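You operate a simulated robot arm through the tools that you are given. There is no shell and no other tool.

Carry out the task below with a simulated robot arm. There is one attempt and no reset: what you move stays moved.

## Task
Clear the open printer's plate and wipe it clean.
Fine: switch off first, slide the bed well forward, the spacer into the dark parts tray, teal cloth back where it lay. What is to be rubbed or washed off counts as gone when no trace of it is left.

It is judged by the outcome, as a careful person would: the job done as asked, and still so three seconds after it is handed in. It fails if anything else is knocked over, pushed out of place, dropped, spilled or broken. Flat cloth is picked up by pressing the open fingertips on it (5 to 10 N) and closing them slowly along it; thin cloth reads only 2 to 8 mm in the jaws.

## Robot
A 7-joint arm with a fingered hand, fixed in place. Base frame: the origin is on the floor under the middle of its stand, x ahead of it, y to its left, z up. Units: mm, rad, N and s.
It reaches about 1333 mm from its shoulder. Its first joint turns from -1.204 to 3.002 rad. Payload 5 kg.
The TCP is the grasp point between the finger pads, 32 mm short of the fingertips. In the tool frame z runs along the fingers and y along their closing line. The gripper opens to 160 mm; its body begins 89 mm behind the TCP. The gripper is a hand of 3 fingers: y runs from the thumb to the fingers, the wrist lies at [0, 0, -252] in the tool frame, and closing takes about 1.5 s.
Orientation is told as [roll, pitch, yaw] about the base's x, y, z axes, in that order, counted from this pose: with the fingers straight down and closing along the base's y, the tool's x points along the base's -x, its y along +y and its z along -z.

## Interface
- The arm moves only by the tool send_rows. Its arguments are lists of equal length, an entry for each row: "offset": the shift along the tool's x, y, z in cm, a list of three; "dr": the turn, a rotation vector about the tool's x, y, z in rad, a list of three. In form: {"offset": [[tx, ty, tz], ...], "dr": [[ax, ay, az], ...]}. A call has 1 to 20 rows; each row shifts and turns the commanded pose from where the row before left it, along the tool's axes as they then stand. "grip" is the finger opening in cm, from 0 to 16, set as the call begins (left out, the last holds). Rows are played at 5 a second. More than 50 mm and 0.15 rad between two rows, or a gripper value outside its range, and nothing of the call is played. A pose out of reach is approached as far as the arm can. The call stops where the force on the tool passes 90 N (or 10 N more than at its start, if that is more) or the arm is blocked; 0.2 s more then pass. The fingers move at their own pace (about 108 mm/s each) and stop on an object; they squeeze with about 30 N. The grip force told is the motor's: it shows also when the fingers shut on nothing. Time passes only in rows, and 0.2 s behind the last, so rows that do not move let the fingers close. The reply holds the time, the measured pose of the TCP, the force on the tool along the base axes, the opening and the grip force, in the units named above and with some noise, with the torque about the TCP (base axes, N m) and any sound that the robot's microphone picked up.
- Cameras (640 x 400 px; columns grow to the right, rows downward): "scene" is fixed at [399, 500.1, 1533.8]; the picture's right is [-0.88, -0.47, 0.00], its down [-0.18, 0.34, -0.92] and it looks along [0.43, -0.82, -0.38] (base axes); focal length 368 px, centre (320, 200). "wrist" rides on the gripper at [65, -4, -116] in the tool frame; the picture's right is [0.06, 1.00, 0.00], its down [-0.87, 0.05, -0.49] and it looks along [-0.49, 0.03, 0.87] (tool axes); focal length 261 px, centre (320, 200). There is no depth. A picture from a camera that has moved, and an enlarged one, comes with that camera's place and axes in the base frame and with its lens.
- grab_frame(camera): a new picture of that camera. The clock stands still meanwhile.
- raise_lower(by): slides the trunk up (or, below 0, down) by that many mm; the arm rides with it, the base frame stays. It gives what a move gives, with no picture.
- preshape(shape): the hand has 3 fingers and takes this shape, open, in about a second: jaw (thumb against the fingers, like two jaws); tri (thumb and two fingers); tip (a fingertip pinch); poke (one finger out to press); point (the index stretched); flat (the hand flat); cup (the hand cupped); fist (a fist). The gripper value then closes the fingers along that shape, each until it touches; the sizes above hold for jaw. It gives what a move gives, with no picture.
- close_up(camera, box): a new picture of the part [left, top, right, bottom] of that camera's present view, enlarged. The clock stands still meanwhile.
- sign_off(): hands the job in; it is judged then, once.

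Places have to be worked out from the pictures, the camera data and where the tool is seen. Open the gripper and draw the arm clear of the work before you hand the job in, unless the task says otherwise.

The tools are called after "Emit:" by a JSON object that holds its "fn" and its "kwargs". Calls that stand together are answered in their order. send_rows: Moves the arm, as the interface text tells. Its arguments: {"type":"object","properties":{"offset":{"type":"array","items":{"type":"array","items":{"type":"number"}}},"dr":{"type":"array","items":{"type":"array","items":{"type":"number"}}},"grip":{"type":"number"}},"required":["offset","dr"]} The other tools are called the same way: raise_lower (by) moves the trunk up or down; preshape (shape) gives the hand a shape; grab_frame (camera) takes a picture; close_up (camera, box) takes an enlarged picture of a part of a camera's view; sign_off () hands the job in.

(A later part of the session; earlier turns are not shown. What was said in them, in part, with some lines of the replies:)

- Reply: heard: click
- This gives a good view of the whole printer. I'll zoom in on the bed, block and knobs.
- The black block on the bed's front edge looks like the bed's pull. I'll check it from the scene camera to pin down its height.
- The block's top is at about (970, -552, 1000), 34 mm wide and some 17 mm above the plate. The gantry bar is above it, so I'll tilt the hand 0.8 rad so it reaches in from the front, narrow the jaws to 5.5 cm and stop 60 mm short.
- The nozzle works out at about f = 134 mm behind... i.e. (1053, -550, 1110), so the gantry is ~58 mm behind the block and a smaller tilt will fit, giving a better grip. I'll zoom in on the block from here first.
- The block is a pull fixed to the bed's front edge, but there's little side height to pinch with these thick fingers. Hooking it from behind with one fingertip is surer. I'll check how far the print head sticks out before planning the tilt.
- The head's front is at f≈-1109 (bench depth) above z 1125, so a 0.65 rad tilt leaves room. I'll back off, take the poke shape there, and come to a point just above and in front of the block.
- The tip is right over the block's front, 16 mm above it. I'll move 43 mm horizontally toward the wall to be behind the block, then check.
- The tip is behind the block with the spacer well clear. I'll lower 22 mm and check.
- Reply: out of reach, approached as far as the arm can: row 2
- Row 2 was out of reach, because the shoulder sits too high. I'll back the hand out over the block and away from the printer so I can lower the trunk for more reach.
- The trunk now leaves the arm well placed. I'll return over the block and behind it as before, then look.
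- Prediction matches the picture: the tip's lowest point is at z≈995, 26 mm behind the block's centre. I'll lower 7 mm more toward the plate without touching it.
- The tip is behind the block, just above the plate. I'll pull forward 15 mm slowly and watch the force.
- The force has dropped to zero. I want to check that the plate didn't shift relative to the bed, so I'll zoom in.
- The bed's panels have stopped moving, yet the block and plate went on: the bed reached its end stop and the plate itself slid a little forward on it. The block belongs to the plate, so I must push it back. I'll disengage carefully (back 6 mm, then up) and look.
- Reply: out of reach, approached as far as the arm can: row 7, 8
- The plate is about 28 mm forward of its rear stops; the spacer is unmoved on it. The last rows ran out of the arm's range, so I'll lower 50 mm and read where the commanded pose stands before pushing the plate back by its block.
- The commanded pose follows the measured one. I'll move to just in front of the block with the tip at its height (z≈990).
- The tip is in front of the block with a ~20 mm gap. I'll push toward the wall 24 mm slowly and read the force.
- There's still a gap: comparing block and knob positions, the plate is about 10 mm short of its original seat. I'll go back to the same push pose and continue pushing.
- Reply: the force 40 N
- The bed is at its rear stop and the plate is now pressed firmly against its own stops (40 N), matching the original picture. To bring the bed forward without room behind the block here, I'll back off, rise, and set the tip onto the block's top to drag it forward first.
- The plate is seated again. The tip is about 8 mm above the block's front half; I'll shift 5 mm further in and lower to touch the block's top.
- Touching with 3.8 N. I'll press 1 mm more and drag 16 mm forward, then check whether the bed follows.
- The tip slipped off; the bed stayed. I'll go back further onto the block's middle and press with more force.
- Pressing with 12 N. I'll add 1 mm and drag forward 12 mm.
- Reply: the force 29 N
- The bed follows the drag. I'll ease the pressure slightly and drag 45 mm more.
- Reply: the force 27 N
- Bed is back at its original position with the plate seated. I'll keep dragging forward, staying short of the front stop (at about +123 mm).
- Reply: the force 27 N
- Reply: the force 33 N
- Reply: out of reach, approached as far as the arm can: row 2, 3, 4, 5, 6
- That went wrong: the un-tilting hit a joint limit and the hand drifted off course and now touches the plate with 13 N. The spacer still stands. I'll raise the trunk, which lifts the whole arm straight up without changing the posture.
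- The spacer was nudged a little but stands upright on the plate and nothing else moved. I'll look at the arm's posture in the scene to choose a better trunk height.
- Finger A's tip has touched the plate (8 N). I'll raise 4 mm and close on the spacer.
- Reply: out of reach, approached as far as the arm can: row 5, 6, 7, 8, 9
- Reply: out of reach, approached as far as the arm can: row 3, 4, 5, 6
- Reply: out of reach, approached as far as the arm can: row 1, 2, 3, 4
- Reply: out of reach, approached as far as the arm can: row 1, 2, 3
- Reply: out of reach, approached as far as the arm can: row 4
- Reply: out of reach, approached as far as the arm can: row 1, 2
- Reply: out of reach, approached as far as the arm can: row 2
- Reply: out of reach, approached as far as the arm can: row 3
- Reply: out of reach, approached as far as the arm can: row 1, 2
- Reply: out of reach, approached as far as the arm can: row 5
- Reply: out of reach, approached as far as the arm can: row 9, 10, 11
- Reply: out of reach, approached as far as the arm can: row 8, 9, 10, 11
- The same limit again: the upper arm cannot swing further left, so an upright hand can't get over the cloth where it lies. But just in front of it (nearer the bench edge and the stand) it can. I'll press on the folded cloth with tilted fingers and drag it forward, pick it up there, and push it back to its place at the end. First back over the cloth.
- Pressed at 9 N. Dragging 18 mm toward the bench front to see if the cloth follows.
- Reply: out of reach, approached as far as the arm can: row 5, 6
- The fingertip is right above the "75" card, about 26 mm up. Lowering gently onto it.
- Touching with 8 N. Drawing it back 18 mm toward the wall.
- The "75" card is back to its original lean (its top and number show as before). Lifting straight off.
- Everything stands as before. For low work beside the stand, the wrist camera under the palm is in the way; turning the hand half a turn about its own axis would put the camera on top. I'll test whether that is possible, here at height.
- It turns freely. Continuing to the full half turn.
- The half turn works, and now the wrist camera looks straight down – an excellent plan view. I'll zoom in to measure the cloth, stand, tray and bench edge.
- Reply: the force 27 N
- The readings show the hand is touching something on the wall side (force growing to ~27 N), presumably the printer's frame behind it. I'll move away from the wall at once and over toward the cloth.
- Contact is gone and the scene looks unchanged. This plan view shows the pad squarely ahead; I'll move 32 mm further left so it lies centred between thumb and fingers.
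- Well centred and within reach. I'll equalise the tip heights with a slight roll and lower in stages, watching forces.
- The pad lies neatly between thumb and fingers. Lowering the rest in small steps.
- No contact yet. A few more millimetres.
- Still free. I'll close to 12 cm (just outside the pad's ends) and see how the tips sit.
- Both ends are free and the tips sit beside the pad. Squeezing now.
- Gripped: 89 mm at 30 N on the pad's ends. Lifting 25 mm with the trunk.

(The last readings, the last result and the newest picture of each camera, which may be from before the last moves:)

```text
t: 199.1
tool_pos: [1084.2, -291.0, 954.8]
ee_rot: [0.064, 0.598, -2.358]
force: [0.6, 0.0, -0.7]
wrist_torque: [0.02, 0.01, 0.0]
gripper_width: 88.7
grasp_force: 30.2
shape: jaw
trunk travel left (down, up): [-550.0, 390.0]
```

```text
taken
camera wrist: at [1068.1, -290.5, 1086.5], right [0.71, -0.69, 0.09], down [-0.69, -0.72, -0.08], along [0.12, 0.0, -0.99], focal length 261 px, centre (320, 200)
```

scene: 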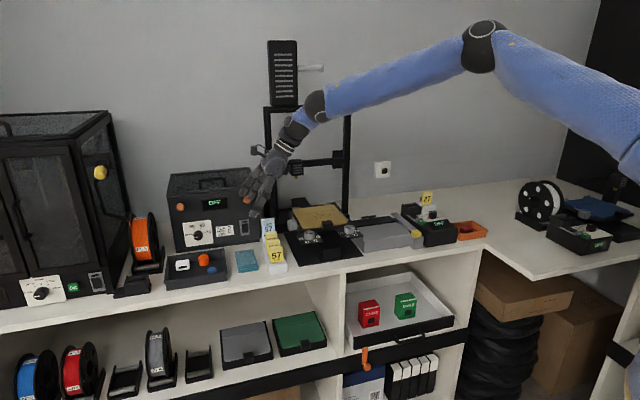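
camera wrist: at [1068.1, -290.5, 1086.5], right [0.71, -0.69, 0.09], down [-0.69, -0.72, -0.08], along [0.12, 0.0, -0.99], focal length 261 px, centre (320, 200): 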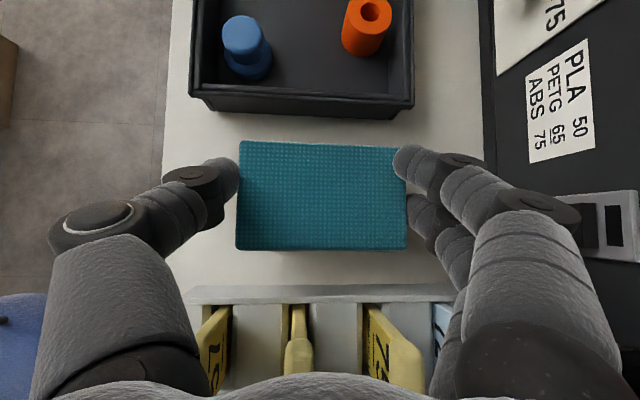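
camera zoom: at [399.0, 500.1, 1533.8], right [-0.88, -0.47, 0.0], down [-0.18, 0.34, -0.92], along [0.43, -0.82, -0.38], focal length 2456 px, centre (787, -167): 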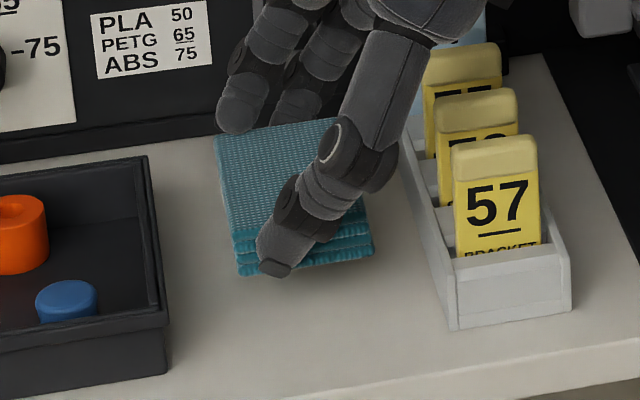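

The pad lifts cleanly between thumb and finger. I'll raise it well above the cards, bring it toward the robot side and then along the bench to the front of the printer.

Emit:
{"fn": "raise_lower", "kwargs": {"by": 145}}

Emit:
{"fn": "send_rows", "kwargs": {"offset": [[0, -3.5, 0], [0, -3.5, 0], [-3.8, 0, -2.59], [-3.8, 0, -2.59], [-3.8, 0, -2.59], [-3.8, 0, -2.59], [-3.8, 0, -2.59]], "dr": [[0, 0, 0], [0, 0, 0], [0, 0, 0], [0, 0, 0], [0, 0, 0], [0, 0, 0], [0, 0, 0]]}}

Emit:
{"fn": "grab_frame", "kwargs": {"camera": "scene"}}

```text
t: 200.8
tool_pos: [1084.4, -291.7, 1101.0]
ee_rot: [0.064, 0.597, -2.356]
force: [-0.5, -0.1, -0.7]
wrist_torque: [0.05, -0.02, -0.01]
gripper_width: 89.1
grasp_force: 29.7
shape: jaw
trunk travel left (down, up): [-695.0, 245.0]
```

```text
t: 202.4
tool_pos: [866.9, -400.0, 1096.2]
ee_rot: [0.065, 0.599, -2.355]
force: [-0.3, -0.3, -0.2]
wrist_torque: [-0.01, -0.03, 0.01]
gripper_width: 89.0
grasp_force: 30.2
shape: jaw
trunk travel left (down, up): [-695.0, 245.0]
```

```text
taken
```

scene: 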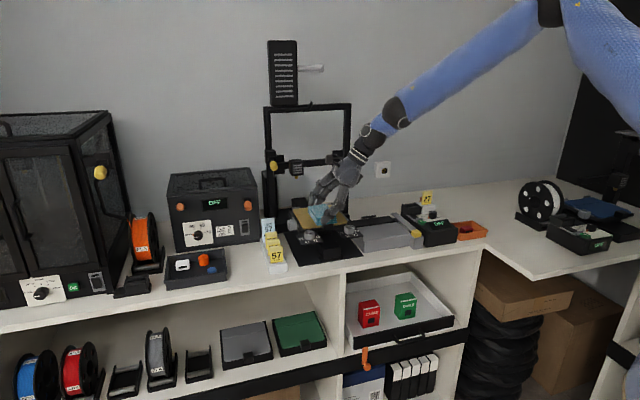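

In front of the printer with the cloth held. Now turning the hand toward the wall (a quarter turn) so the cloth's long side runs along the bench.

Emit:
{"fn": "send_rows", "kwargs": {"offset": [[0, 0, 0], [0, 0, 0], [0, 0, 0], [0, 0, 0], [0, 0, 0], [0, 0, 0], [0, 0, 0], [0, 0, 0], [0, 0, 0], [0, 0, 0], [0, 0, 0]], "dr": [[-0.0804, -0.0077, 0.1178], [-0.0804, -0.0077, 0.1178], [-0.0804, -0.0077, 0.1178], [-0.0804, -0.0077, 0.1178], [-0.0804, -0.0077, 0.1178], [-0.0804, -0.0077, 0.1178], [-0.0804, -0.0077, 0.1178], [-0.0804, -0.0077, 0.1178], [-0.0804, -0.0077, 0.1178], [-0.0804, -0.0077, 0.1178], [-0.0804, -0.0077, 0.1178]]}}

Emit:
{"fn": "grab_frame", "kwargs": {"camera": "wrist"}}

Emit:
{"fn": "close_up", "kwargs": {"camera": "scene", "box": [240, 100, 420, 270]}}

```text
t: 204.8
tool_pos: [867.8, -397.7, 1094.3]
ee_rot: [0.065, 0.597, 2.352]
force: [0.5, 0.4, -0.2]
wrist_torque: [0.02, 0.04, -0.05]
gripper_width: 88.8
grasp_force: 29.9
shape: jaw
trunk travel left (down, up): [-695.0, 245.0]
```

```text
taken
camera wrist: at [868.7, -380.6, 1227.2], right [-0.7, -0.71, 0.09], down [-0.72, 0.69, -0.08], along [0.0, -0.12, -0.99], focal length 261 px, centre (320, 200)
```

wrist: 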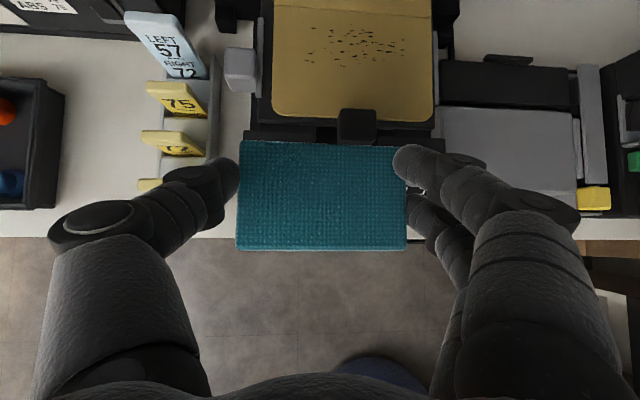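

```text
2.35 times, centred on (330, 185) of scene
camera zoom: at [399.0, 500.1, 1533.8], right [-0.88, -0.47, 0.0], down [-0.18, 0.34, -0.92], along [0.43, -0.82, -0.38], focal length 867 px, centre (296, 235)
```

zoom: 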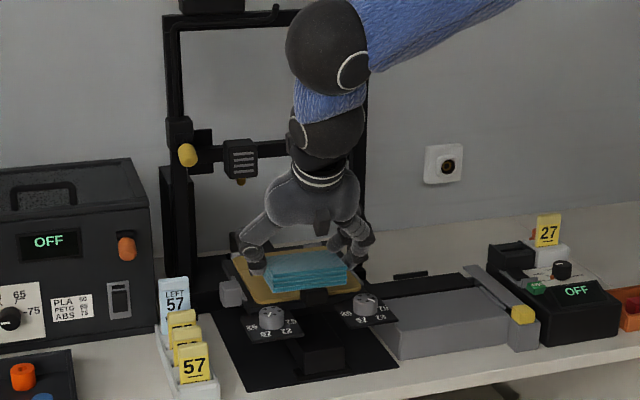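

The cloth hangs level between thumb and fingers, and this view shows the plate well. I'll zoom in on the specks to know exactly what has to be wiped.

Emit:
{"fn": "close_up", "kwargs": {"camera": "wrist", "box": [260, 0, 450, 130]}}

Emit:
{"fn": "close_up", "kwargs": {"camera": "scene", "box": [285, 195, 365, 245]}}

```text
3.08 times, centred on (355, 65) of wrist
camera zoom: at [868.7, -380.6, 1227.2], right [-0.7, -0.71, 0.09], down [-0.72, 0.69, -0.08], along [0.0, -0.12, -0.99], focal length 802 px, centre (212, 615)
```

zoom: 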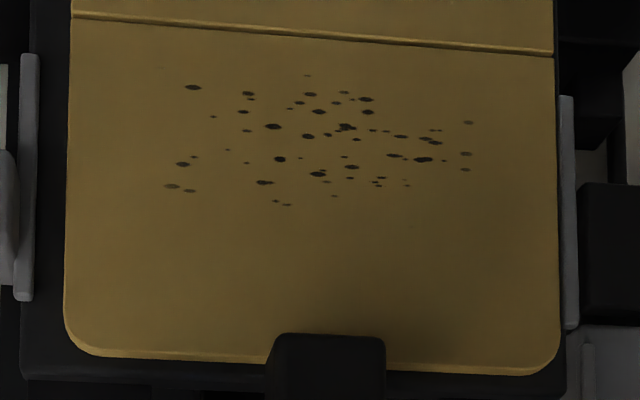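

```text
8.00 times, centred on (325, 220) of scene
camera zoom: at [399.0, 500.1, 1533.8], right [-0.88, -0.47, 0.0], down [-0.18, 0.34, -0.92], along [0.43, -0.82, -0.38], focal length 2947 px, centre (280, 40)
```

zoom: 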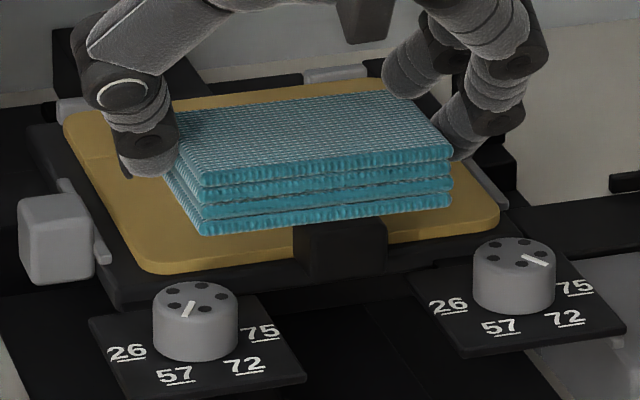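

The specks lie within l 238–340, f -1037…-1082; the pad (100 × 64 mm) will cover nearly all of it at once. I'll move it over the plate at a safe height and look before lowering.

Emit:
{"fn": "send_rows", "kwargs": {"offset": [[3.33, 0.857, 2.325], [3.33, 0.857, 2.325], [3.33, 0.857, 2.325], [3.33, 0.857, 2.325]], "dr": [[0, 0, 0], [0, 0, 0], [0, 0, 0], [0, 0, 0]]}}

Emit:
{"fn": "grab_frame", "kwargs": {"camera": "wrist"}}

Emit:
{"fn": "close_up", "kwargs": {"camera": "scene", "box": [250, 110, 390, 240]}}

```text
t: 205.8
tool_pos: [951.4, -538.6, 1092.0]
ee_rot: [0.065, 0.596, 2.356]
force: [-0.1, -0.2, -0.6]
wrist_torque: [0.03, 0.0, -0.02]
gripper_width: 89.1
grasp_force: 30.1
shape: jaw
trunk travel left (down, up): [-695.0, 245.0]
```

```text
taken
camera wrist: at [950.8, -522.5, 1224.4], right [-0.69, -0.71, 0.09], down [-0.72, 0.69, -0.08], along [0.0, -0.12, -0.99], focal length 261 px, centre (320, 200)
```

wrist: 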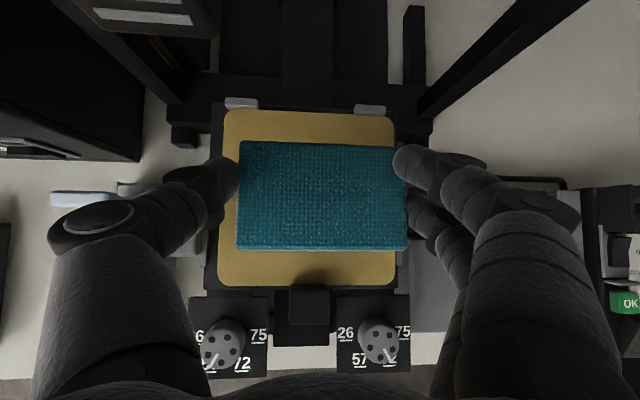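

```text
3.08 times, centred on (320, 175) of scene
camera zoom: at [399.0, 500.1, 1533.8], right [-0.88, -0.47, 0.0], down [-0.18, 0.34, -0.92], along [0.43, -0.82, -0.38], focal length 1134 px, centre (320, 277)
```

zoom: 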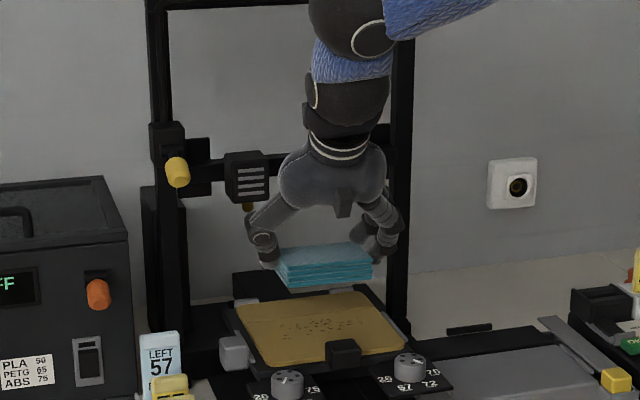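

The pad is centred above the plate, well clear of the print head. Lowering with the trunk.

Emit:
{"fn": "raise_lower", "kwargs": {"by": -62}}

Emit:
{"fn": "raise_lower", "kwargs": {"by": -6}}

Emit:
{"fn": "close_up", "kwargs": {"camera": "scene", "box": [280, 185, 370, 245]}}

```text
t: 206.8
tool_pos: [950.0, -538.8, 1031.4]
ee_rot: [0.066, 0.6, 2.355]
force: [0.3, 0.1, -0.2]
wrist_torque: [0.02, -0.03, -0.03]
gripper_width: 88.8
grasp_force: 29.9
shape: jaw
trunk travel left (down, up): [-633.0, 307.0]
```

```text
t: 207.3
tool_pos: [951.1, -537.4, 1027.2]
ee_rot: [0.065, 0.6, 2.354]
force: [-0.2, 0.2, 10.4]
wrist_torque: [-0.56, 0.28, -0.03]
gripper_width: 89.0
grasp_force: 29.9
shape: jaw
trunk travel left (down, up): [-627.0, 313.0]
```

```text
6.67 times, centred on (325, 215) of scene
camera zoom: at [399.0, 500.1, 1533.8], right [-0.88, -0.47, 0.0], down [-0.18, 0.34, -0.92], along [0.43, -0.82, -0.38], focal length 2456 px, centre (287, 100)
```

zoom: 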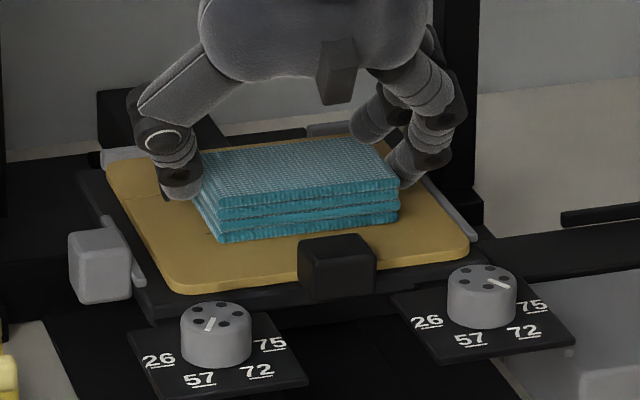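

Contact at 10 N, but on the right-hand side (about 57 mm off centre). I'll level with a slight roll and check the balance.

Emit:
{"fn": "send_rows", "kwargs": {"offset": [[0, 0, 0]], "dr": [[-0.025, 0, 0]]}}

Emit:
{"fn": "send_rows", "kwargs": {"offset": [[0, 0, 0]], "dr": [[-0.02, 0, 0]]}}

```text
t: 207.8
tool_pos: [948.6, -537.1, 1026.6]
ee_rot: [0.089, 0.598, 2.355]
force: [2.4, 0.8, 6.3]
wrist_torque: [0.22, -0.34, 0.08]
gripper_width: 88.2
grasp_force: 30.1
shape: jaw
trunk travel left (down, up): [-627.0, 313.0]
```

```text
t: 208.2
tool_pos: [950.2, -538.0, 1026.8]
ee_rot: [0.11, 0.598, 2.354]
force: [0.2, 3.9, 10.0]
wrist_torque: [0.33, -0.51, 0.21]
gripper_width: 88.5
grasp_force: 30.2
shape: jaw
trunk travel left (down, up): [-627.0, 313.0]
```

Both contacts are at the fingertips (±57 mm), so thumb and finger protrude slightly below the pad. I'll set the roll in between, look closely, and regrip the pad a few millimetres higher here on the plate.

Emit:
{"fn": "send_rows", "kwargs": {"offset": [[0, 0, 0]], "dr": [[0.033, 0, 0]]}}

Emit:
{"fn": "close_up", "kwargs": {"camera": "scene", "box": [298, 205, 348, 235]}}

```text
t: 208.6
tool_pos: [948.5, -537.7, 1026.7]
ee_rot: [0.08, 0.6, 2.356]
force: [-1.3, 2.1, 10.9]
wrist_torque: [-0.33, 0.1, -0.11]
gripper_width: 88.5
grasp_force: 30.3
shape: jaw
trunk travel left (down, up): [-627.0, 313.0]
```

```text
12.80 times, centred on (323, 220) of scene
camera zoom: at [399.0, 500.1, 1533.8], right [-0.88, -0.47, 0.0], down [-0.18, 0.34, -0.92], along [0.43, -0.82, -0.38], focal length 4716 px, centre (282, -56)
```

zoom: 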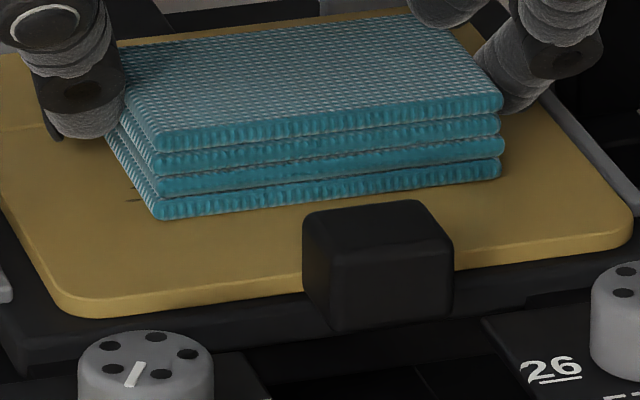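

The pad lies on the plate practically flush. I'll rub to and fro along the bench (±12 mm) with this ~10 N and watch the forces.

Emit:
{"fn": "send_rows", "kwargs": {"offset": [[0, -0.599, -0.04], [0, -0.599, -0.04], [0, 0.599, 0.04], [0, 0.599, 0.04], [0, 0.599, 0.04], [0, 0.599, 0.04], [0, -0.599, -0.04], [0, -0.599, -0.04], [0, -0.599, -0.04], [0, -0.599, -0.04], [0, 0.599, 0.04], [0, 0.599, 0.04]], "dr": [[0, 0, 0], [0, 0, 0], [0, 0, 0], [0, 0, 0], [0, 0, 0], [0, 0, 0], [0, 0, 0], [0, 0, 0], [0, 0, 0], [0, 0, 0], [0, 0, 0], [0, 0, 0]]}}

Emit:
{"fn": "close_up", "kwargs": {"camera": "scene", "box": [285, 190, 365, 245]}}

```text
t: 211.2
tool_pos: [950.6, -537.8, 1026.2]
ee_rot: [0.075, 0.6, 2.355]
force: [3.4, 2.8, 10.9]
wrist_torque: [-0.38, 0.0, 0.19]
gripper_width: 88.7
grasp_force: 30.0
shape: jaw
trunk travel left (down, up): [-627.0, 313.0]
```

```text
7.27 times, centred on (325, 218) of scene
camera zoom: at [399.0, 500.1, 1533.8], right [-0.88, -0.47, 0.0], down [-0.18, 0.34, -0.92], along [0.43, -0.82, -0.38], focal length 2679 px, centre (284, 73)
```

zoom: 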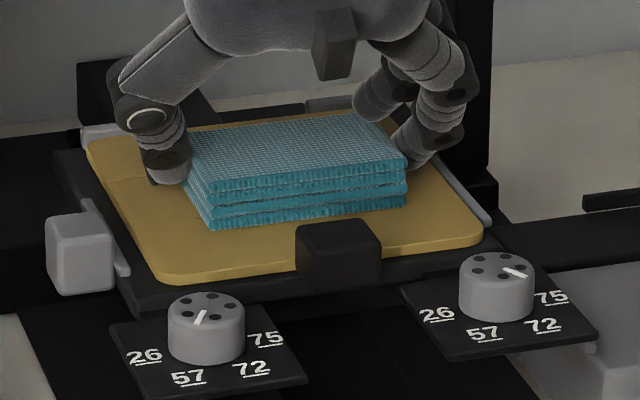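

I'll lift the pad 80 mm to see what is left on the plate.

Emit:
{"fn": "raise_lower", "kwargs": {"by": 85}}

Emit:
{"fn": "close_up", "kwargs": {"camera": "scene", "box": [285, 195, 365, 245]}}

```text
t: 212.4
tool_pos: [949.2, -539.1, 1108.8]
ee_rot: [0.079, 0.597, 2.356]
force: [0.1, 0.0, -0.5]
wrist_torque: [0.0, 0.0, 0.01]
gripper_width: 88.4
grasp_force: 30.0
shape: jaw
trunk travel left (down, up): [-712.0, 228.0]
```

```text
8.00 times, centred on (325, 220) of scene
camera zoom: at [399.0, 500.1, 1533.8], right [-0.88, -0.47, 0.0], down [-0.18, 0.34, -0.92], along [0.43, -0.82, -0.38], focal length 2947 px, centre (280, 40)
```

zoom: 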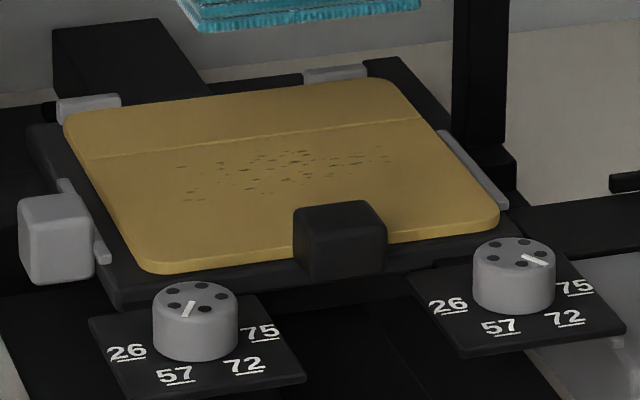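

The specks have clearly faded, so the rubbing works. Down again for more strokes.

Emit:
{"fn": "raise_lower", "kwargs": {"by": -86}}

Emit:
{"fn": "send_rows", "kwargs": {"offset": [[0, -0.7, -0.047], [0, -0.7, -0.047], [0, 0.7, 0.047], [0, 0.7, 0.047], [0, 0.7, 0.047], [0, 0.7, 0.047], [0, -0.7, -0.047], [0, -0.7, -0.047], [0, -0.7, -0.047], [0, -0.7, -0.047], [0, 0.7, 0.047], [0, 0.7, 0.047], [0, 0.7, 0.047], [0, 0.7, 0.047], [0, -0.7, -0.047], [0, -0.7, -0.047], [0, -0.7, -0.047], [0, -0.7, -0.047], [0, 0.7, 0.047], [0, 0.7, 0.047]], "dr": [[0, 0, 0], [0, 0, 0], [0, 0, 0], [0, 0, 0], [0, 0, 0], [0, 0, 0], [0, 0, 0], [0, 0, 0], [0, 0, 0], [0, 0, 0], [0, 0, 0], [0, 0, 0], [0, 0, 0], [0, 0, 0], [0, 0, 0], [0, 0, 0], [0, 0, 0], [0, 0, 0], [0, 0, 0], [0, 0, 0]]}}

```text
t: 213.6
tool_pos: [949.3, -537.6, 1025.1]
ee_rot: [0.078, 0.6, 2.354]
force: [0.7, -1.5, 14.2]
wrist_torque: [-0.54, 0.13, 0.07]
gripper_width: 88.7
grasp_force: 29.9
shape: jaw
trunk travel left (down, up): [-626.0, 314.0]
```

```text
t: 217.8
tool_pos: [949.2, -535.0, 1025.5]
ee_rot: [0.076, 0.601, 2.356]
force: [7.1, 7.4, 20.4]
wrist_torque: [-0.4, -0.09, 0.22]
gripper_width: 88.1
grasp_force: 30.0
shape: jaw
trunk travel left (down, up): [-626.0, 314.0]
```

Checking the plate and the bed's position.

Emit:
{"fn": "raise_lower", "kwargs": {"by": 86}}

Emit:
{"fn": "close_up", "kwargs": {"camera": "scene", "box": [285, 195, 365, 245]}}

Emit:
{"fn": "close_up", "kwargs": {"camera": "scene", "box": [295, 205, 345, 230]}}

```text
t: 219.0
tool_pos: [949.6, -538.7, 1109.6]
ee_rot: [0.077, 0.597, 2.356]
force: [0.3, -1.0, -0.3]
wrist_torque: [0.02, 0.02, 0.02]
gripper_width: 88.1
grasp_force: 29.8
shape: jaw
trunk travel left (down, up): [-712.0, 228.0]
```

```text
8.00 times, centred on (325, 220) of scene
camera zoom: at [399.0, 500.1, 1533.8], right [-0.88, -0.47, 0.0], down [-0.18, 0.34, -0.92], along [0.43, -0.82, -0.38], focal length 2947 px, centre (280, 40)
```

zoom: 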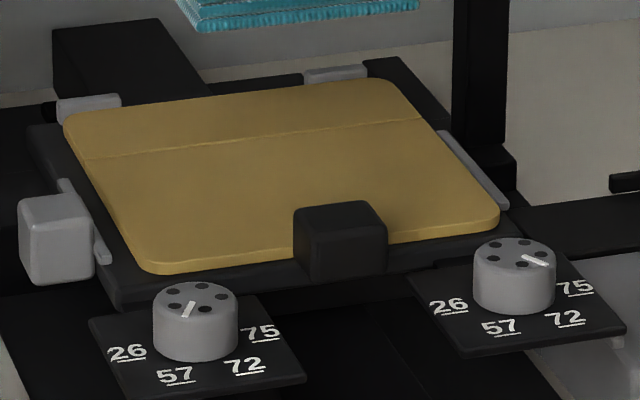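

```text
12.80 times, centred on (320, 218) of scene
camera zoom: at [399.0, 500.1, 1533.8], right [-0.88, -0.47, 0.0], down [-0.18, 0.34, -0.92], along [0.43, -0.82, -0.38], focal length 4716 px, centre (320, -24)
```

zoom: 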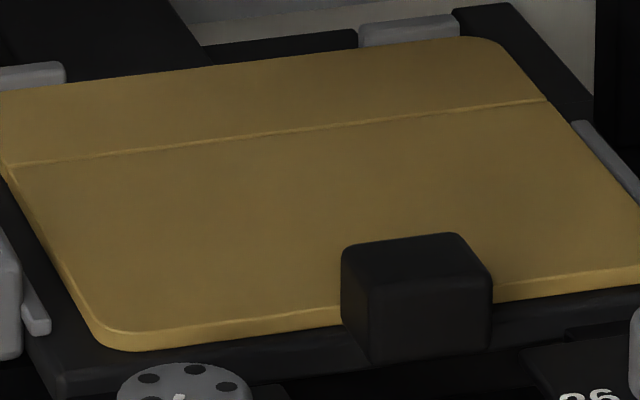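

The plate looks clean. Let me check for faint traces at high magnification.

Emit:
{"fn": "close_up", "kwargs": {"camera": "scene", "box": [300, 206, 322, 224]}}

Emit:
{"fn": "close_up", "kwargs": {"camera": "scene", "box": [316, 206, 340, 222]}}

```text
16.00 times, centred on (311, 215) of scene
camera zoom: at [399.0, 500.1, 1533.8], right [-0.88, -0.47, 0.0], down [-0.18, 0.34, -0.92], along [0.43, -0.82, -0.38], focal length 5894 px, centre (464, -40)
```

zoom: 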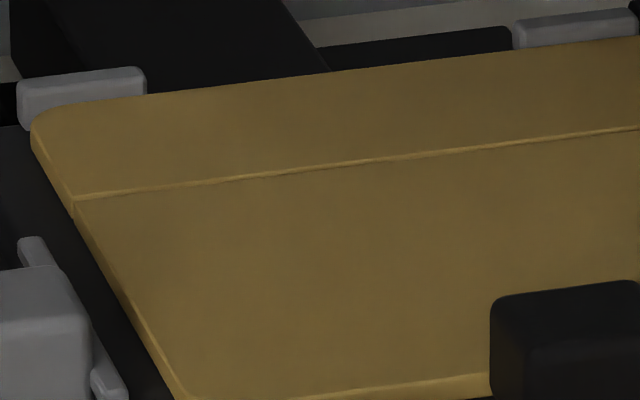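

```text
16.00 times, centred on (328, 214) of scene
camera zoom: at [399.0, 500.1, 1533.8], right [-0.88, -0.47, 0.0], down [-0.18, 0.34, -0.92], along [0.43, -0.82, -0.38], focal length 5894 px, centre (192, -24)
```

zoom: 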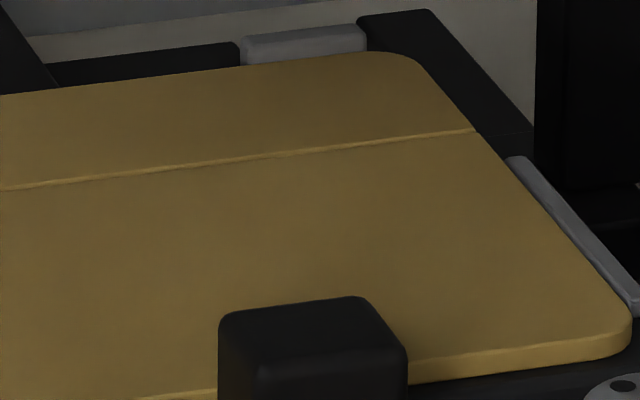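

No trace visible. For safety I'll give it one more pass, slightly shifted toward the back and front.

Emit:
{"fn": "send_rows", "kwargs": {"offset": [[0.66, -0.033, 0.449]], "dr": [[0, 0, 0]]}}

Emit:
{"fn": "raise_lower", "kwargs": {"by": -86}}

Emit:
{"fn": "send_rows", "kwargs": {"offset": [[0, -0.7, -0.047], [0, -0.7, -0.047], [0, 0.7, 0.047], [0, 0.7, 0.047], [0, 0.7, 0.047], [0, 0.7, 0.047], [0, -0.7, -0.047], [0, -0.7, -0.047], [0.225, 0.0215, -0.33], [-1.16, 0.057, -0.785], [-0.225, -0.0215, 0.33], [0, -0.7, -0.047], [0, -0.7, -0.047], [0, 0.7, 0.047], [0, 0.7, 0.047], [0, 0.7, 0.047], [0, 0.7, 0.047], [0, -0.7, -0.047], [0, -0.7, -0.047]], "dr": [[0, 0, 0], [0, 0, 0], [0, 0, 0], [0, 0, 0], [0, 0, 0], [0, 0, 0], [0, 0, 0], [0, 0, 0], [0, 0, 0], [0, 0, 0], [0, 0, 0], [0, 0, 0], [0, 0, 0], [0, 0, 0], [0, 0, 0], [0, 0, 0], [0, 0, 0], [0, 0, 0], [0, 0, 0]]}}

Emit:
{"fn": "raise_lower", "kwargs": {"by": 86}}

Emit:
{"fn": "close_up", "kwargs": {"camera": "scene", "box": [285, 195, 365, 245]}}

```text
t: 219.4
tool_pos: [954.4, -544.0, 1108.8]
ee_rot: [0.077, 0.596, 2.354]
force: [0.0, -0.2, -1.2]
wrist_torque: [0.0, -0.03, -0.01]
gripper_width: 88.2
grasp_force: 30.4
shape: jaw
trunk travel left (down, up): [-712.0, 228.0]
```

```text
t: 220.6
tool_pos: [954.5, -543.7, 1026.0]
ee_rot: [0.077, 0.6, 2.354]
force: [-0.4, -2.3, 15.3]
wrist_torque: [-0.69, 0.2, 0.04]
gripper_width: 88.1
grasp_force: 29.6
shape: jaw
trunk travel left (down, up): [-626.0, 314.0]
```

```text
t: 224.6
tool_pos: [941.2, -536.4, 1025.2]
ee_rot: [0.079, 0.6, 2.354]
force: [-5.9, -7.9, 21.1]
wrist_torque: [-1.0, 0.41, -0.1]
gripper_width: 87.9
grasp_force: 29.6
shape: jaw
trunk travel left (down, up): [-626.0, 314.0]
```

```text
t: 225.8
tool_pos: [943.8, -533.5, 1109.1]
ee_rot: [0.08, 0.598, 2.357]
force: [0.8, 0.1, -0.1]
wrist_torque: [0.01, 0.01, 0.02]
gripper_width: 88.4
grasp_force: 30.1
shape: jaw
trunk travel left (down, up): [-712.0, 228.0]
```

```text
8.00 times, centred on (325, 220) of scene
camera zoom: at [399.0, 500.1, 1533.8], right [-0.88, -0.47, 0.0], down [-0.18, 0.34, -0.92], along [0.43, -0.82, -0.38], focal length 2947 px, centre (280, 40)
```

zoom: 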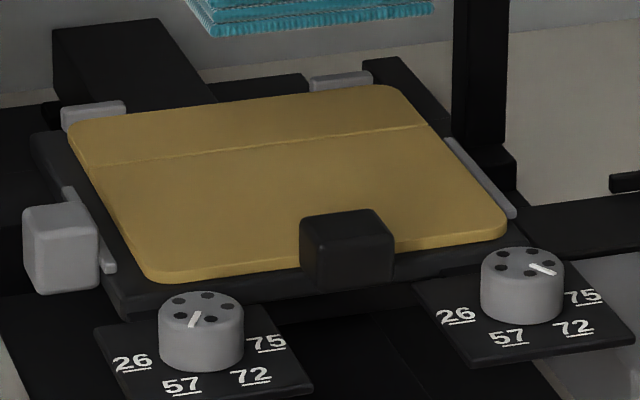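

Plate clean and still seated; the bed merely crept a few mm further forward. Now I'll take the cloth back the same way: out in front of the printer, quarter turn back.

Emit:
{"fn": "send_rows", "kwargs": {"offset": [[-3.085, -0.845, -2.155], [-3.085, -0.845, -2.155], [-3.085, -0.845, -2.155], [-3.085, -0.845, -2.155]], "dr": [[0.013, 0, 0], [0, 0, 0], [0, 0, 0], [0, 0, 0]]}}

Emit:
{"fn": "send_rows", "kwargs": {"offset": [[0, 0, 0], [0, 0, 0], [0, 0, 0], [0, 0, 0], [0, 0, 0], [0, 0, 0], [0, 0, 0], [0, 0, 0], [0, 0, 0], [0, 0, 0], [0, 0, 0]], "dr": [[0.0804, 0.0077, -0.1178], [0.0804, 0.0077, -0.1178], [0.0804, 0.0077, -0.1178], [0.0804, 0.0077, -0.1178], [0.0804, 0.0077, -0.1178], [0.0804, 0.0077, -0.1178], [0.0804, 0.0077, -0.1178], [0.0804, 0.0077, -0.1178], [0.0804, 0.0077, -0.1178], [0.0804, 0.0077, -0.1178], [0.0804, 0.0077, -0.1178]]}}

Emit:
{"fn": "grab_frame", "kwargs": {"camera": "wrist"}}

```text
t: 226.8
tool_pos: [867.0, -400.0, 1108.6]
ee_rot: [0.066, 0.598, 2.355]
force: [0.6, 0.0, -1.1]
wrist_torque: [0.01, 0.02, -0.02]
gripper_width: 88.1
grasp_force: 29.3
shape: jaw
trunk travel left (down, up): [-712.0, 228.0]
```

```text
t: 229.2
tool_pos: [865.6, -401.5, 1108.8]
ee_rot: [0.064, 0.6, -2.354]
force: [-0.7, -0.4, 0.0]
wrist_torque: [0.01, 0.02, -0.01]
gripper_width: 88.4
grasp_force: 30.7
shape: jaw
trunk travel left (down, up): [-712.0, 228.0]
```

```text
taken
camera wrist: at [849.7, -400.4, 1240.7], right [0.72, -0.69, 0.09], down [-0.69, -0.72, -0.08], along [0.12, 0.0, -0.99], focal length 261 px, centre (320, 200)
```

wrist: 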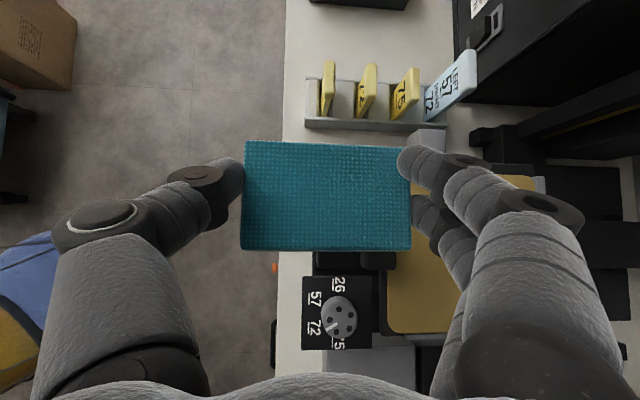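

Now left along the bench and back over the cloth's place.

Emit:
{"fn": "send_rows", "kwargs": {"offset": [[3.86, 0, 2.63], [3.86, 0, 2.63], [3.86, 0, 2.63], [3.86, 0, 2.63], [3.86, 0, 2.63], [0, 3.7, 0], [0, 3.7, 0]], "dr": [[0, 0, 0], [0, 0, 0], [0, 0, 0], [0, 0, 0], [0, 0, 0], [0, 0, 0], [0, 0, 0]]}}

Emit:
{"fn": "grab_frame", "kwargs": {"camera": "wrist"}}

```text
t: 230.8
tool_pos: [1088.6, -294.8, 1112.4]
ee_rot: [0.065, 0.595, -2.355]
force: [0.1, -1.6, -0.9]
wrist_torque: [0.01, 0.05, 0.03]
gripper_width: 88.2
grasp_force: 29.8
shape: jaw
trunk travel left (down, up): [-712.0, 228.0]
```

```text
taken
camera wrist: at [1071.8, -296.4, 1244.6], right [0.71, -0.69, 0.09], down [-0.69, -0.72, -0.08], along [0.12, 0.0, -0.99], focal length 261 px, centre (320, 200)
```

wrist: 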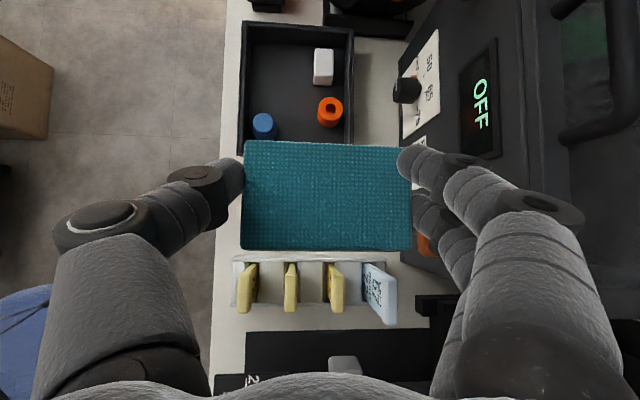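

Almost exactly above its place; an 8 mm correction, then lowering.

Emit:
{"fn": "send_rows", "kwargs": {"offset": [[0, -0.8, 0]], "dr": [[0, 0, 0]]}}

Emit:
{"fn": "raise_lower", "kwargs": {"by": -150}}

Emit:
{"fn": "grab_frame", "kwargs": {"camera": "wrist"}}

Emit:
{"fn": "close_up", "kwargs": {"camera": "scene", "box": [215, 215, 285, 285]}}

```text
t: 231.2
tool_pos: [1082.4, -290.8, 1111.4]
ee_rot: [0.064, 0.599, -2.356]
force: [-0.6, 0.2, -0.4]
wrist_torque: [-0.03, 0.03, 0.0]
gripper_width: 88.0
grasp_force: 30.3
shape: jaw
trunk travel left (down, up): [-712.0, 228.0]
```

```text
t: 233.0
tool_pos: [1082.1, -290.4, 963.4]
ee_rot: [0.063, 0.599, -2.358]
force: [0.8, -0.8, 0.2]
wrist_torque: [0.02, -0.03, -0.01]
gripper_width: 88.3
grasp_force: 29.9
shape: jaw
trunk travel left (down, up): [-562.0, 378.0]
```

```text
taken
camera wrist: at [1064.6, -290.2, 1095.3], right [0.71, -0.69, 0.09], down [-0.69, -0.72, -0.08], along [0.12, 0.0, -0.99], focal length 261 px, centre (320, 200)
```

wrist: 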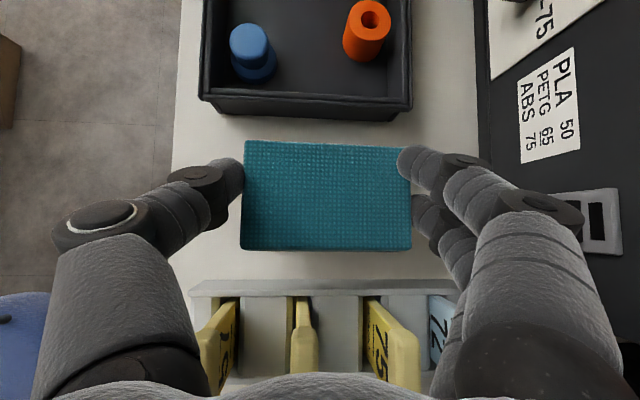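

```text
5.71 times, centred on (250, 250) of scene
camera zoom: at [399.0, 500.1, 1533.8], right [-0.88, -0.47, 0.0], down [-0.18, 0.34, -0.92], along [0.43, -0.82, -0.38], focal length 2105 px, centre (720, -86)
```

zoom: 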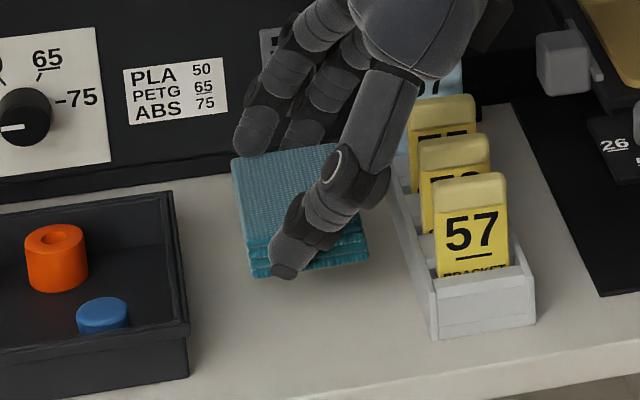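

2 mm more to the left, then down to the counter.

Emit:
{"fn": "send_rows", "kwargs": {"offset": [[0.17, 0, 0.11]], "dr": [[0, 0, 0]]}}

Emit:
{"fn": "raise_lower", "kwargs": {"by": -26}}

Emit:
{"fn": "raise_lower", "kwargs": {"by": -4}}

```text
t: 233.4
tool_pos: [1083.6, -290.6, 962.0]
ee_rot: [0.064, 0.598, -2.357]
force: [-0.6, -0.1, 0.2]
wrist_torque: [0.0, 0.03, 0.03]
gripper_width: 88.3
grasp_force: 30.3
shape: jaw
trunk travel left (down, up): [-562.0, 378.0]
```

```text
t: 234.1
tool_pos: [1082.4, -289.3, 937.5]
ee_rot: [0.066, 0.6, -2.356]
force: [0.5, 0.5, -0.9]
wrist_torque: [-0.04, 0.0, 0.0]
gripper_width: 88.3
grasp_force: 30.2
shape: jaw
trunk travel left (down, up): [-536.0, 404.0]
```

```text
t: 234.6
tool_pos: [1082.7, -288.2, 933.2]
ee_rot: [0.064, 0.6, -2.355]
force: [0.7, 0.3, 0.4]
wrist_torque: [0.0, -0.02, -0.01]
gripper_width: 88.3
grasp_force: 29.9
shape: jaw
trunk travel left (down, up): [-532.0, 408.0]
```

Emit:
{"fn": "raise_lower", "kwargs": {"by": -3}}

Emit:
{"fn": "close_up", "kwargs": {"camera": "scene", "box": [225, 240, 275, 285]}}

```text
t: 235.2
tool_pos: [1081.1, -289.0, 932.2]
ee_rot: [0.066, 0.598, -2.357]
force: [-0.6, -0.2, 4.5]
wrist_torque: [-0.09, -0.3, 0.0]
gripper_width: 88.4
grasp_force: 30.0
shape: jaw
trunk travel left (down, up): [-529.0, 411.0]
```

```text
8.89 times, centred on (250, 262) of scene
camera zoom: at [399.0, 500.1, 1533.8], right [-0.88, -0.47, 0.0], down [-0.18, 0.34, -0.92], along [0.43, -0.82, -0.38], focal length 3275 px, centre (942, -356)
```

zoom: 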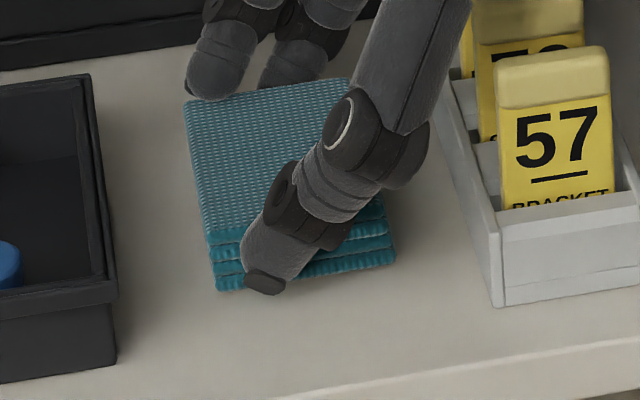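

The cloth rests in its place (4.5 N contact), the picture matching the one at pick-up. Releasing.

Emit:
{"fn": "send_rows", "kwargs": {"grip": 10.5, "offset": [[0, 0, 0], [0, 0, 0], [0, 0, 0]], "dr": [[0, 0, 0], [0, 0, 0], [0, 0, 0]]}}

Emit:
{"fn": "send_rows", "kwargs": {"grip": 12.5, "offset": [[0, 0, 0], [0, 0, 0]], "dr": [[0, 0, 0], [0, 0, 0]]}}

Emit:
{"fn": "grab_frame", "kwargs": {"camera": "wrist"}}

Emit:
{"fn": "close_up", "kwargs": {"camera": "scene", "box": [225, 240, 275, 285]}}

```text
t: 236.0
tool_pos: [1084.3, -289.6, 928.9]
ee_rot: [0.064, 0.599, -2.357]
force: [0.8, 1.0, -0.4]
wrist_torque: [-0.05, -0.01, 0.01]
gripper_width: 105.0
grasp_force: 0.0
shape: jaw
trunk travel left (down, up): [-529.0, 411.0]
```

```text
t: 236.6
tool_pos: [1082.9, -288.9, 928.5]
ee_rot: [0.065, 0.6, -2.356]
force: [0.1, 0.2, -1.0]
wrist_torque: [-0.04, 0.01, 0.02]
gripper_width: 124.6
grasp_force: 0.0
shape: jaw
trunk travel left (down, up): [-529.0, 411.0]
```

```text
taken
camera wrist: at [1066.3, -288.8, 1061.6], right [0.71, -0.69, 0.09], down [-0.69, -0.72, -0.08], along [0.12, 0.0, -0.99], focal length 261 px, centre (320, 200)
```

wrist: 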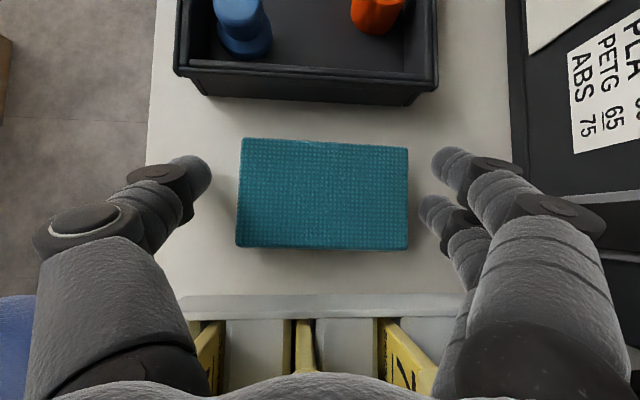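

```text
8.89 times, centred on (250, 262) of scene
camera zoom: at [399.0, 500.1, 1533.8], right [-0.88, -0.47, 0.0], down [-0.18, 0.34, -0.92], along [0.43, -0.82, -0.38], focal length 3275 px, centre (942, -356)
```

zoom: 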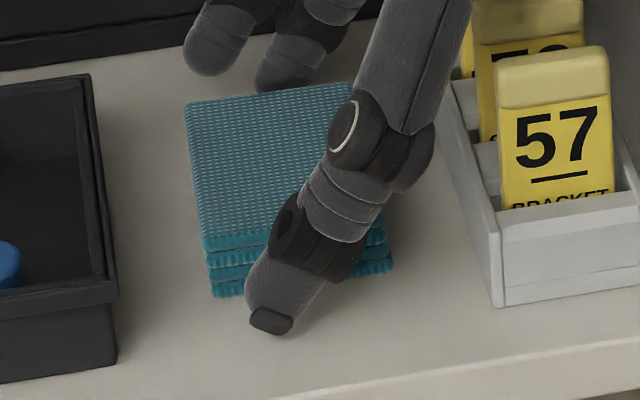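

The cloth lies where it was (within 2–3 mm). Raising straight up, then moving the arm clear.

Emit:
{"fn": "raise_lower", "kwargs": {"by": 180}}

Emit:
{"fn": "send_rows", "kwargs": {"offset": [[0, -4.0, 0], [0, -4.0, 0], [-3.8, -1.0, -2.59], [-3.8, -1.0, -2.59], [-3.8, -1.0, -2.59], [-3.8, -1.0, -2.59], [-3.8, -1.0, -2.59], [-3.8, -1.0, -2.59]], "dr": [[0, 0, 0], [0, 0, 0], [0, 0, 0], [0, 0, 0], [0, 0, 0], [0, 0, 0], [0, 0, 0], [0, 0, 0]]}}

Emit:
{"fn": "grab_frame", "kwargs": {"camera": "scene"}}

Emit:
{"fn": "grab_frame", "kwargs": {"camera": "wrist"}}

```text
t: 238.6
tool_pos: [1082.9, -289.1, 1108.8]
ee_rot: [0.064, 0.598, -2.356]
force: [-0.3, 0.0, 0.3]
wrist_torque: [0.01, -0.01, 0.01]
gripper_width: 124.6
grasp_force: 0.0
shape: jaw
trunk travel left (down, up): [-709.0, 231.0]
```

```text
t: 240.4
tool_pos: [785.2, -375.4, 1101.9]
ee_rot: [0.067, 0.599, -2.354]
force: [-0.3, 0.1, 0.0]
wrist_torque: [0.03, -0.04, 0.04]
gripper_width: 124.5
grasp_force: 0.1
shape: jaw
trunk travel left (down, up): [-709.0, 231.0]
```

```text
taken
```

scene: 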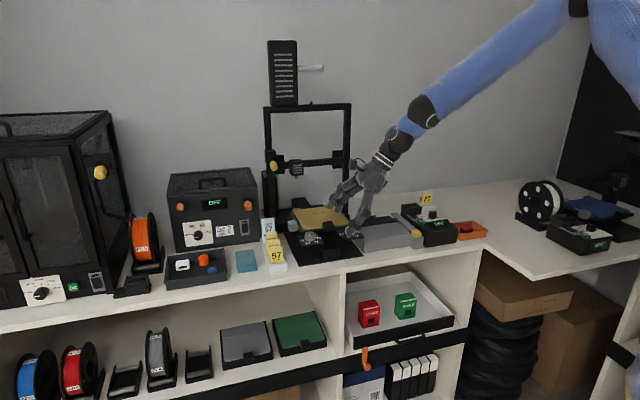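

```text
taken
camera wrist: at [766.8, -375.0, 1232.9], right [0.72, -0.69, 0.09], down [-0.69, -0.72, -0.08], along [0.12, 0.0, -0.99], focal length 261 px, centre (320, 200)
```

wrist: 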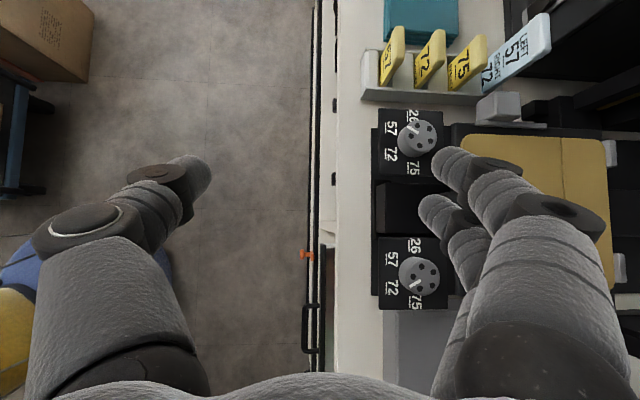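

The arm is in front of the bench. I'll withdraw it further up and away, then inspect everything once more.

Emit:
{"fn": "send_rows", "kwargs": {"offset": [[0, -4.5, 0], [0, -4.5, 0], [0, -4.5, 0], [-3.0, 0, -2.2], [-3.0, 0, -2.2]], "dr": [[0, 0, 0], [0, 0, 0], [0, 0, 0], [0, 0, 0], [0, 0, 0]]}}

Emit:
{"fn": "raise_lower", "kwargs": {"by": 90}}

Emit:
{"fn": "grab_frame", "kwargs": {"camera": "scene"}}

Emit:
{"fn": "close_up", "kwargs": {"camera": "scene", "box": [270, 180, 370, 260]}}

Emit:
{"fn": "close_up", "kwargs": {"camera": "scene", "box": [155, 210, 295, 300]}}

Emit:
{"fn": "close_up", "kwargs": {"camera": "scene", "box": [370, 170, 500, 260]}}

```text
t: 241.6
tool_pos: [640.8, -329.2, 1096.0]
ee_rot: [0.064, 0.601, -2.355]
force: [-0.3, 0.5, 0.3]
wrist_torque: [0.07, -0.03, -0.03]
gripper_width: 124.9
grasp_force: 0.0
shape: jaw
trunk travel left (down, up): [-709.0, 231.0]
```

```text
t: 242.8
tool_pos: [641.4, -329.0, 1185.8]
ee_rot: [0.067, 0.599, -2.355]
force: [0.6, 0.4, -0.2]
wrist_torque: [0.02, 0.04, 0.0]
gripper_width: 124.8
grasp_force: 0.0
shape: jaw
trunk travel left (down, up): [-799.0, 141.0]
```

```text
taken
```

scene: 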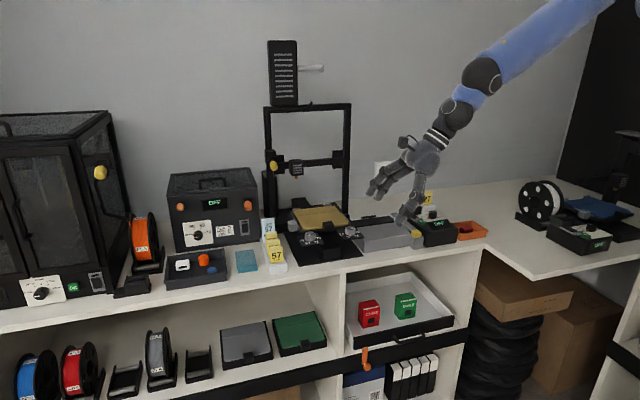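

```text
5.00 times, centred on (320, 220) of scene
camera zoom: at [399.0, 500.1, 1533.8], right [-0.88, -0.47, 0.0], down [-0.18, 0.34, -0.92], along [0.43, -0.82, -0.38], focal length 1842 px, centre (320, 100)
```

zoom: 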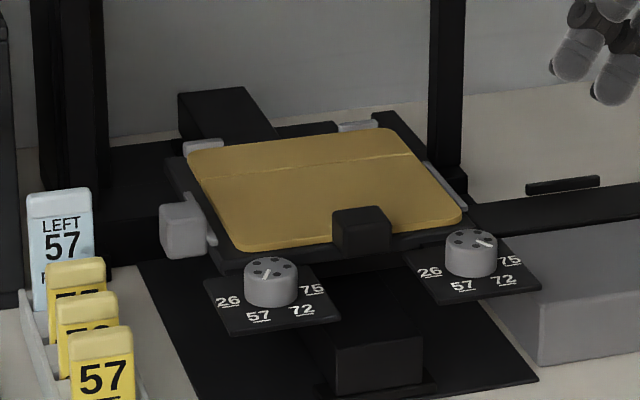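

```text
4.44 times, centred on (225, 255) of scene
camera zoom: at [399.0, 500.1, 1533.8], right [-0.88, -0.47, 0.0], down [-0.18, 0.34, -0.92], along [0.43, -0.82, -0.38], focal length 1637 px, centre (742, -44)
```

zoom: 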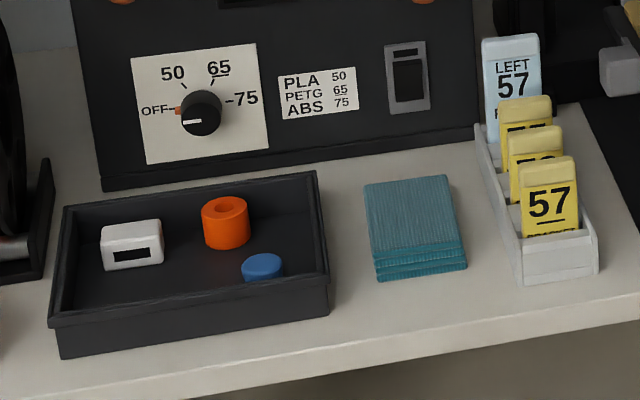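

```text
4.44 times, centred on (435, 215) of scene
camera zoom: at [399.0, 500.1, 1533.8], right [-0.88, -0.47, 0.0], down [-0.18, 0.34, -0.92], along [0.43, -0.82, -0.38], focal length 1637 px, centre (-191, 133)
```

zoom: 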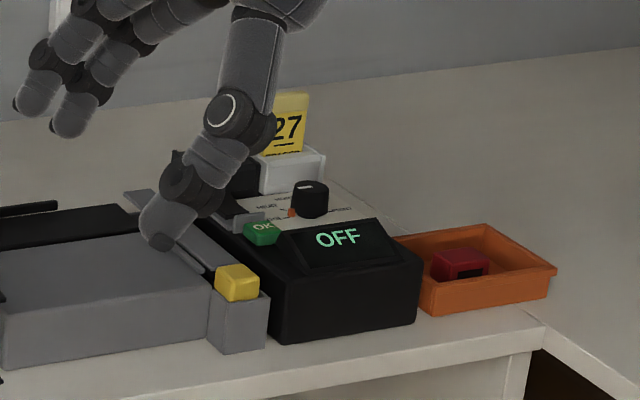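

Everything is in place: printer OFF, bed forward with the plate seated, spacer upright in the dark tray, cloth back on its spot, cards standing. One last high-zoom check of the plate surface.

Emit:
{"fn": "close_up", "kwargs": {"camera": "scene", "box": [290, 200, 352, 238]}}

Emit:
{"fn": "close_up", "kwargs": {"camera": "scene", "box": [305, 210, 340, 230]}}

```text
10.32 times, centred on (321, 219) of scene
camera zoom: at [399.0, 500.1, 1533.8], right [-0.88, -0.47, 0.0], down [-0.18, 0.34, -0.92], along [0.43, -0.82, -0.38], focal length 3803 px, centre (310, 4)
```

zoom: 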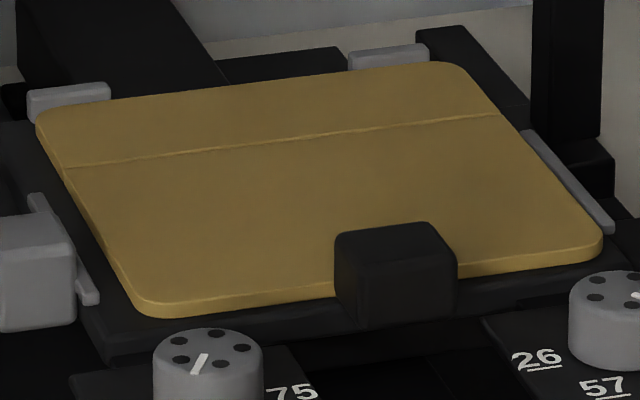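

```text
16.00 times, centred on (322, 220) of scene
camera zoom: at [399.0, 500.1, 1533.8], right [-0.88, -0.47, 0.0], down [-0.18, 0.34, -0.92], along [0.43, -0.82, -0.38], focal length 5894 px, centre (280, -120)
```

zoom: 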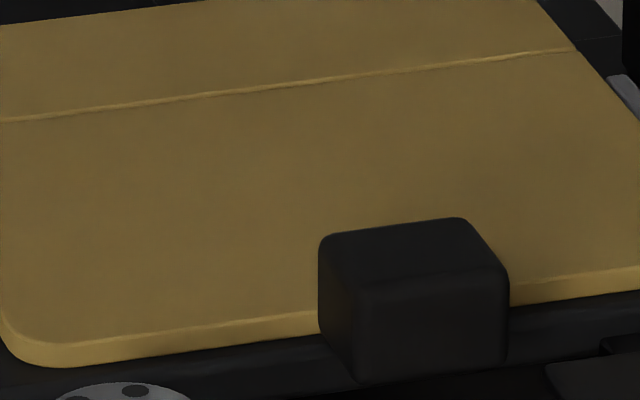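

The plate shows no trace at all and sits against its stops; the gripper is open and empty and the arm stands clear in front of the bench. Handing the job in.

Emit:
{"fn": "sign_off", "kwargs": {}}

```text
The job is handed in.
```

The open printer's plate is cleared and wiped, and I've handed the job in. The final zoomed pictures show no trace of the specks.

- **Power:** I switched the printer off first; its display reads OFF.
- **Bed:** It is slid well forward, near its front stop, with the plate seated against its rear stops.
- **Spacer:** It stands upright in the dark parts tray, beside the white and blue parts.
- **Cloth:** It is back where it lay, within about 3 mm.

Some things did not go smoothly:

- **Plate:** On the first forward pull it slid about 28 mm on the bed. I pushed it back against its stops before moving the bed forward again.
- **"75" card:** I knocked this yellow card in the stand to a different lean and set it back with a fingertip. It now matches the early pictures to within a few millimetres.
- **Spacer:** I nudged it on the plate before picking it up; it stayed upright.
- **Blue part in the tray:** A finger rested on it lightly while I was placing the spacer; it looks unmoved.
- **Unseen contact:** The hand pressed on something on the wall side, probably the printer frame, at up to about 27 N. Nothing looks moved in the final pictures.
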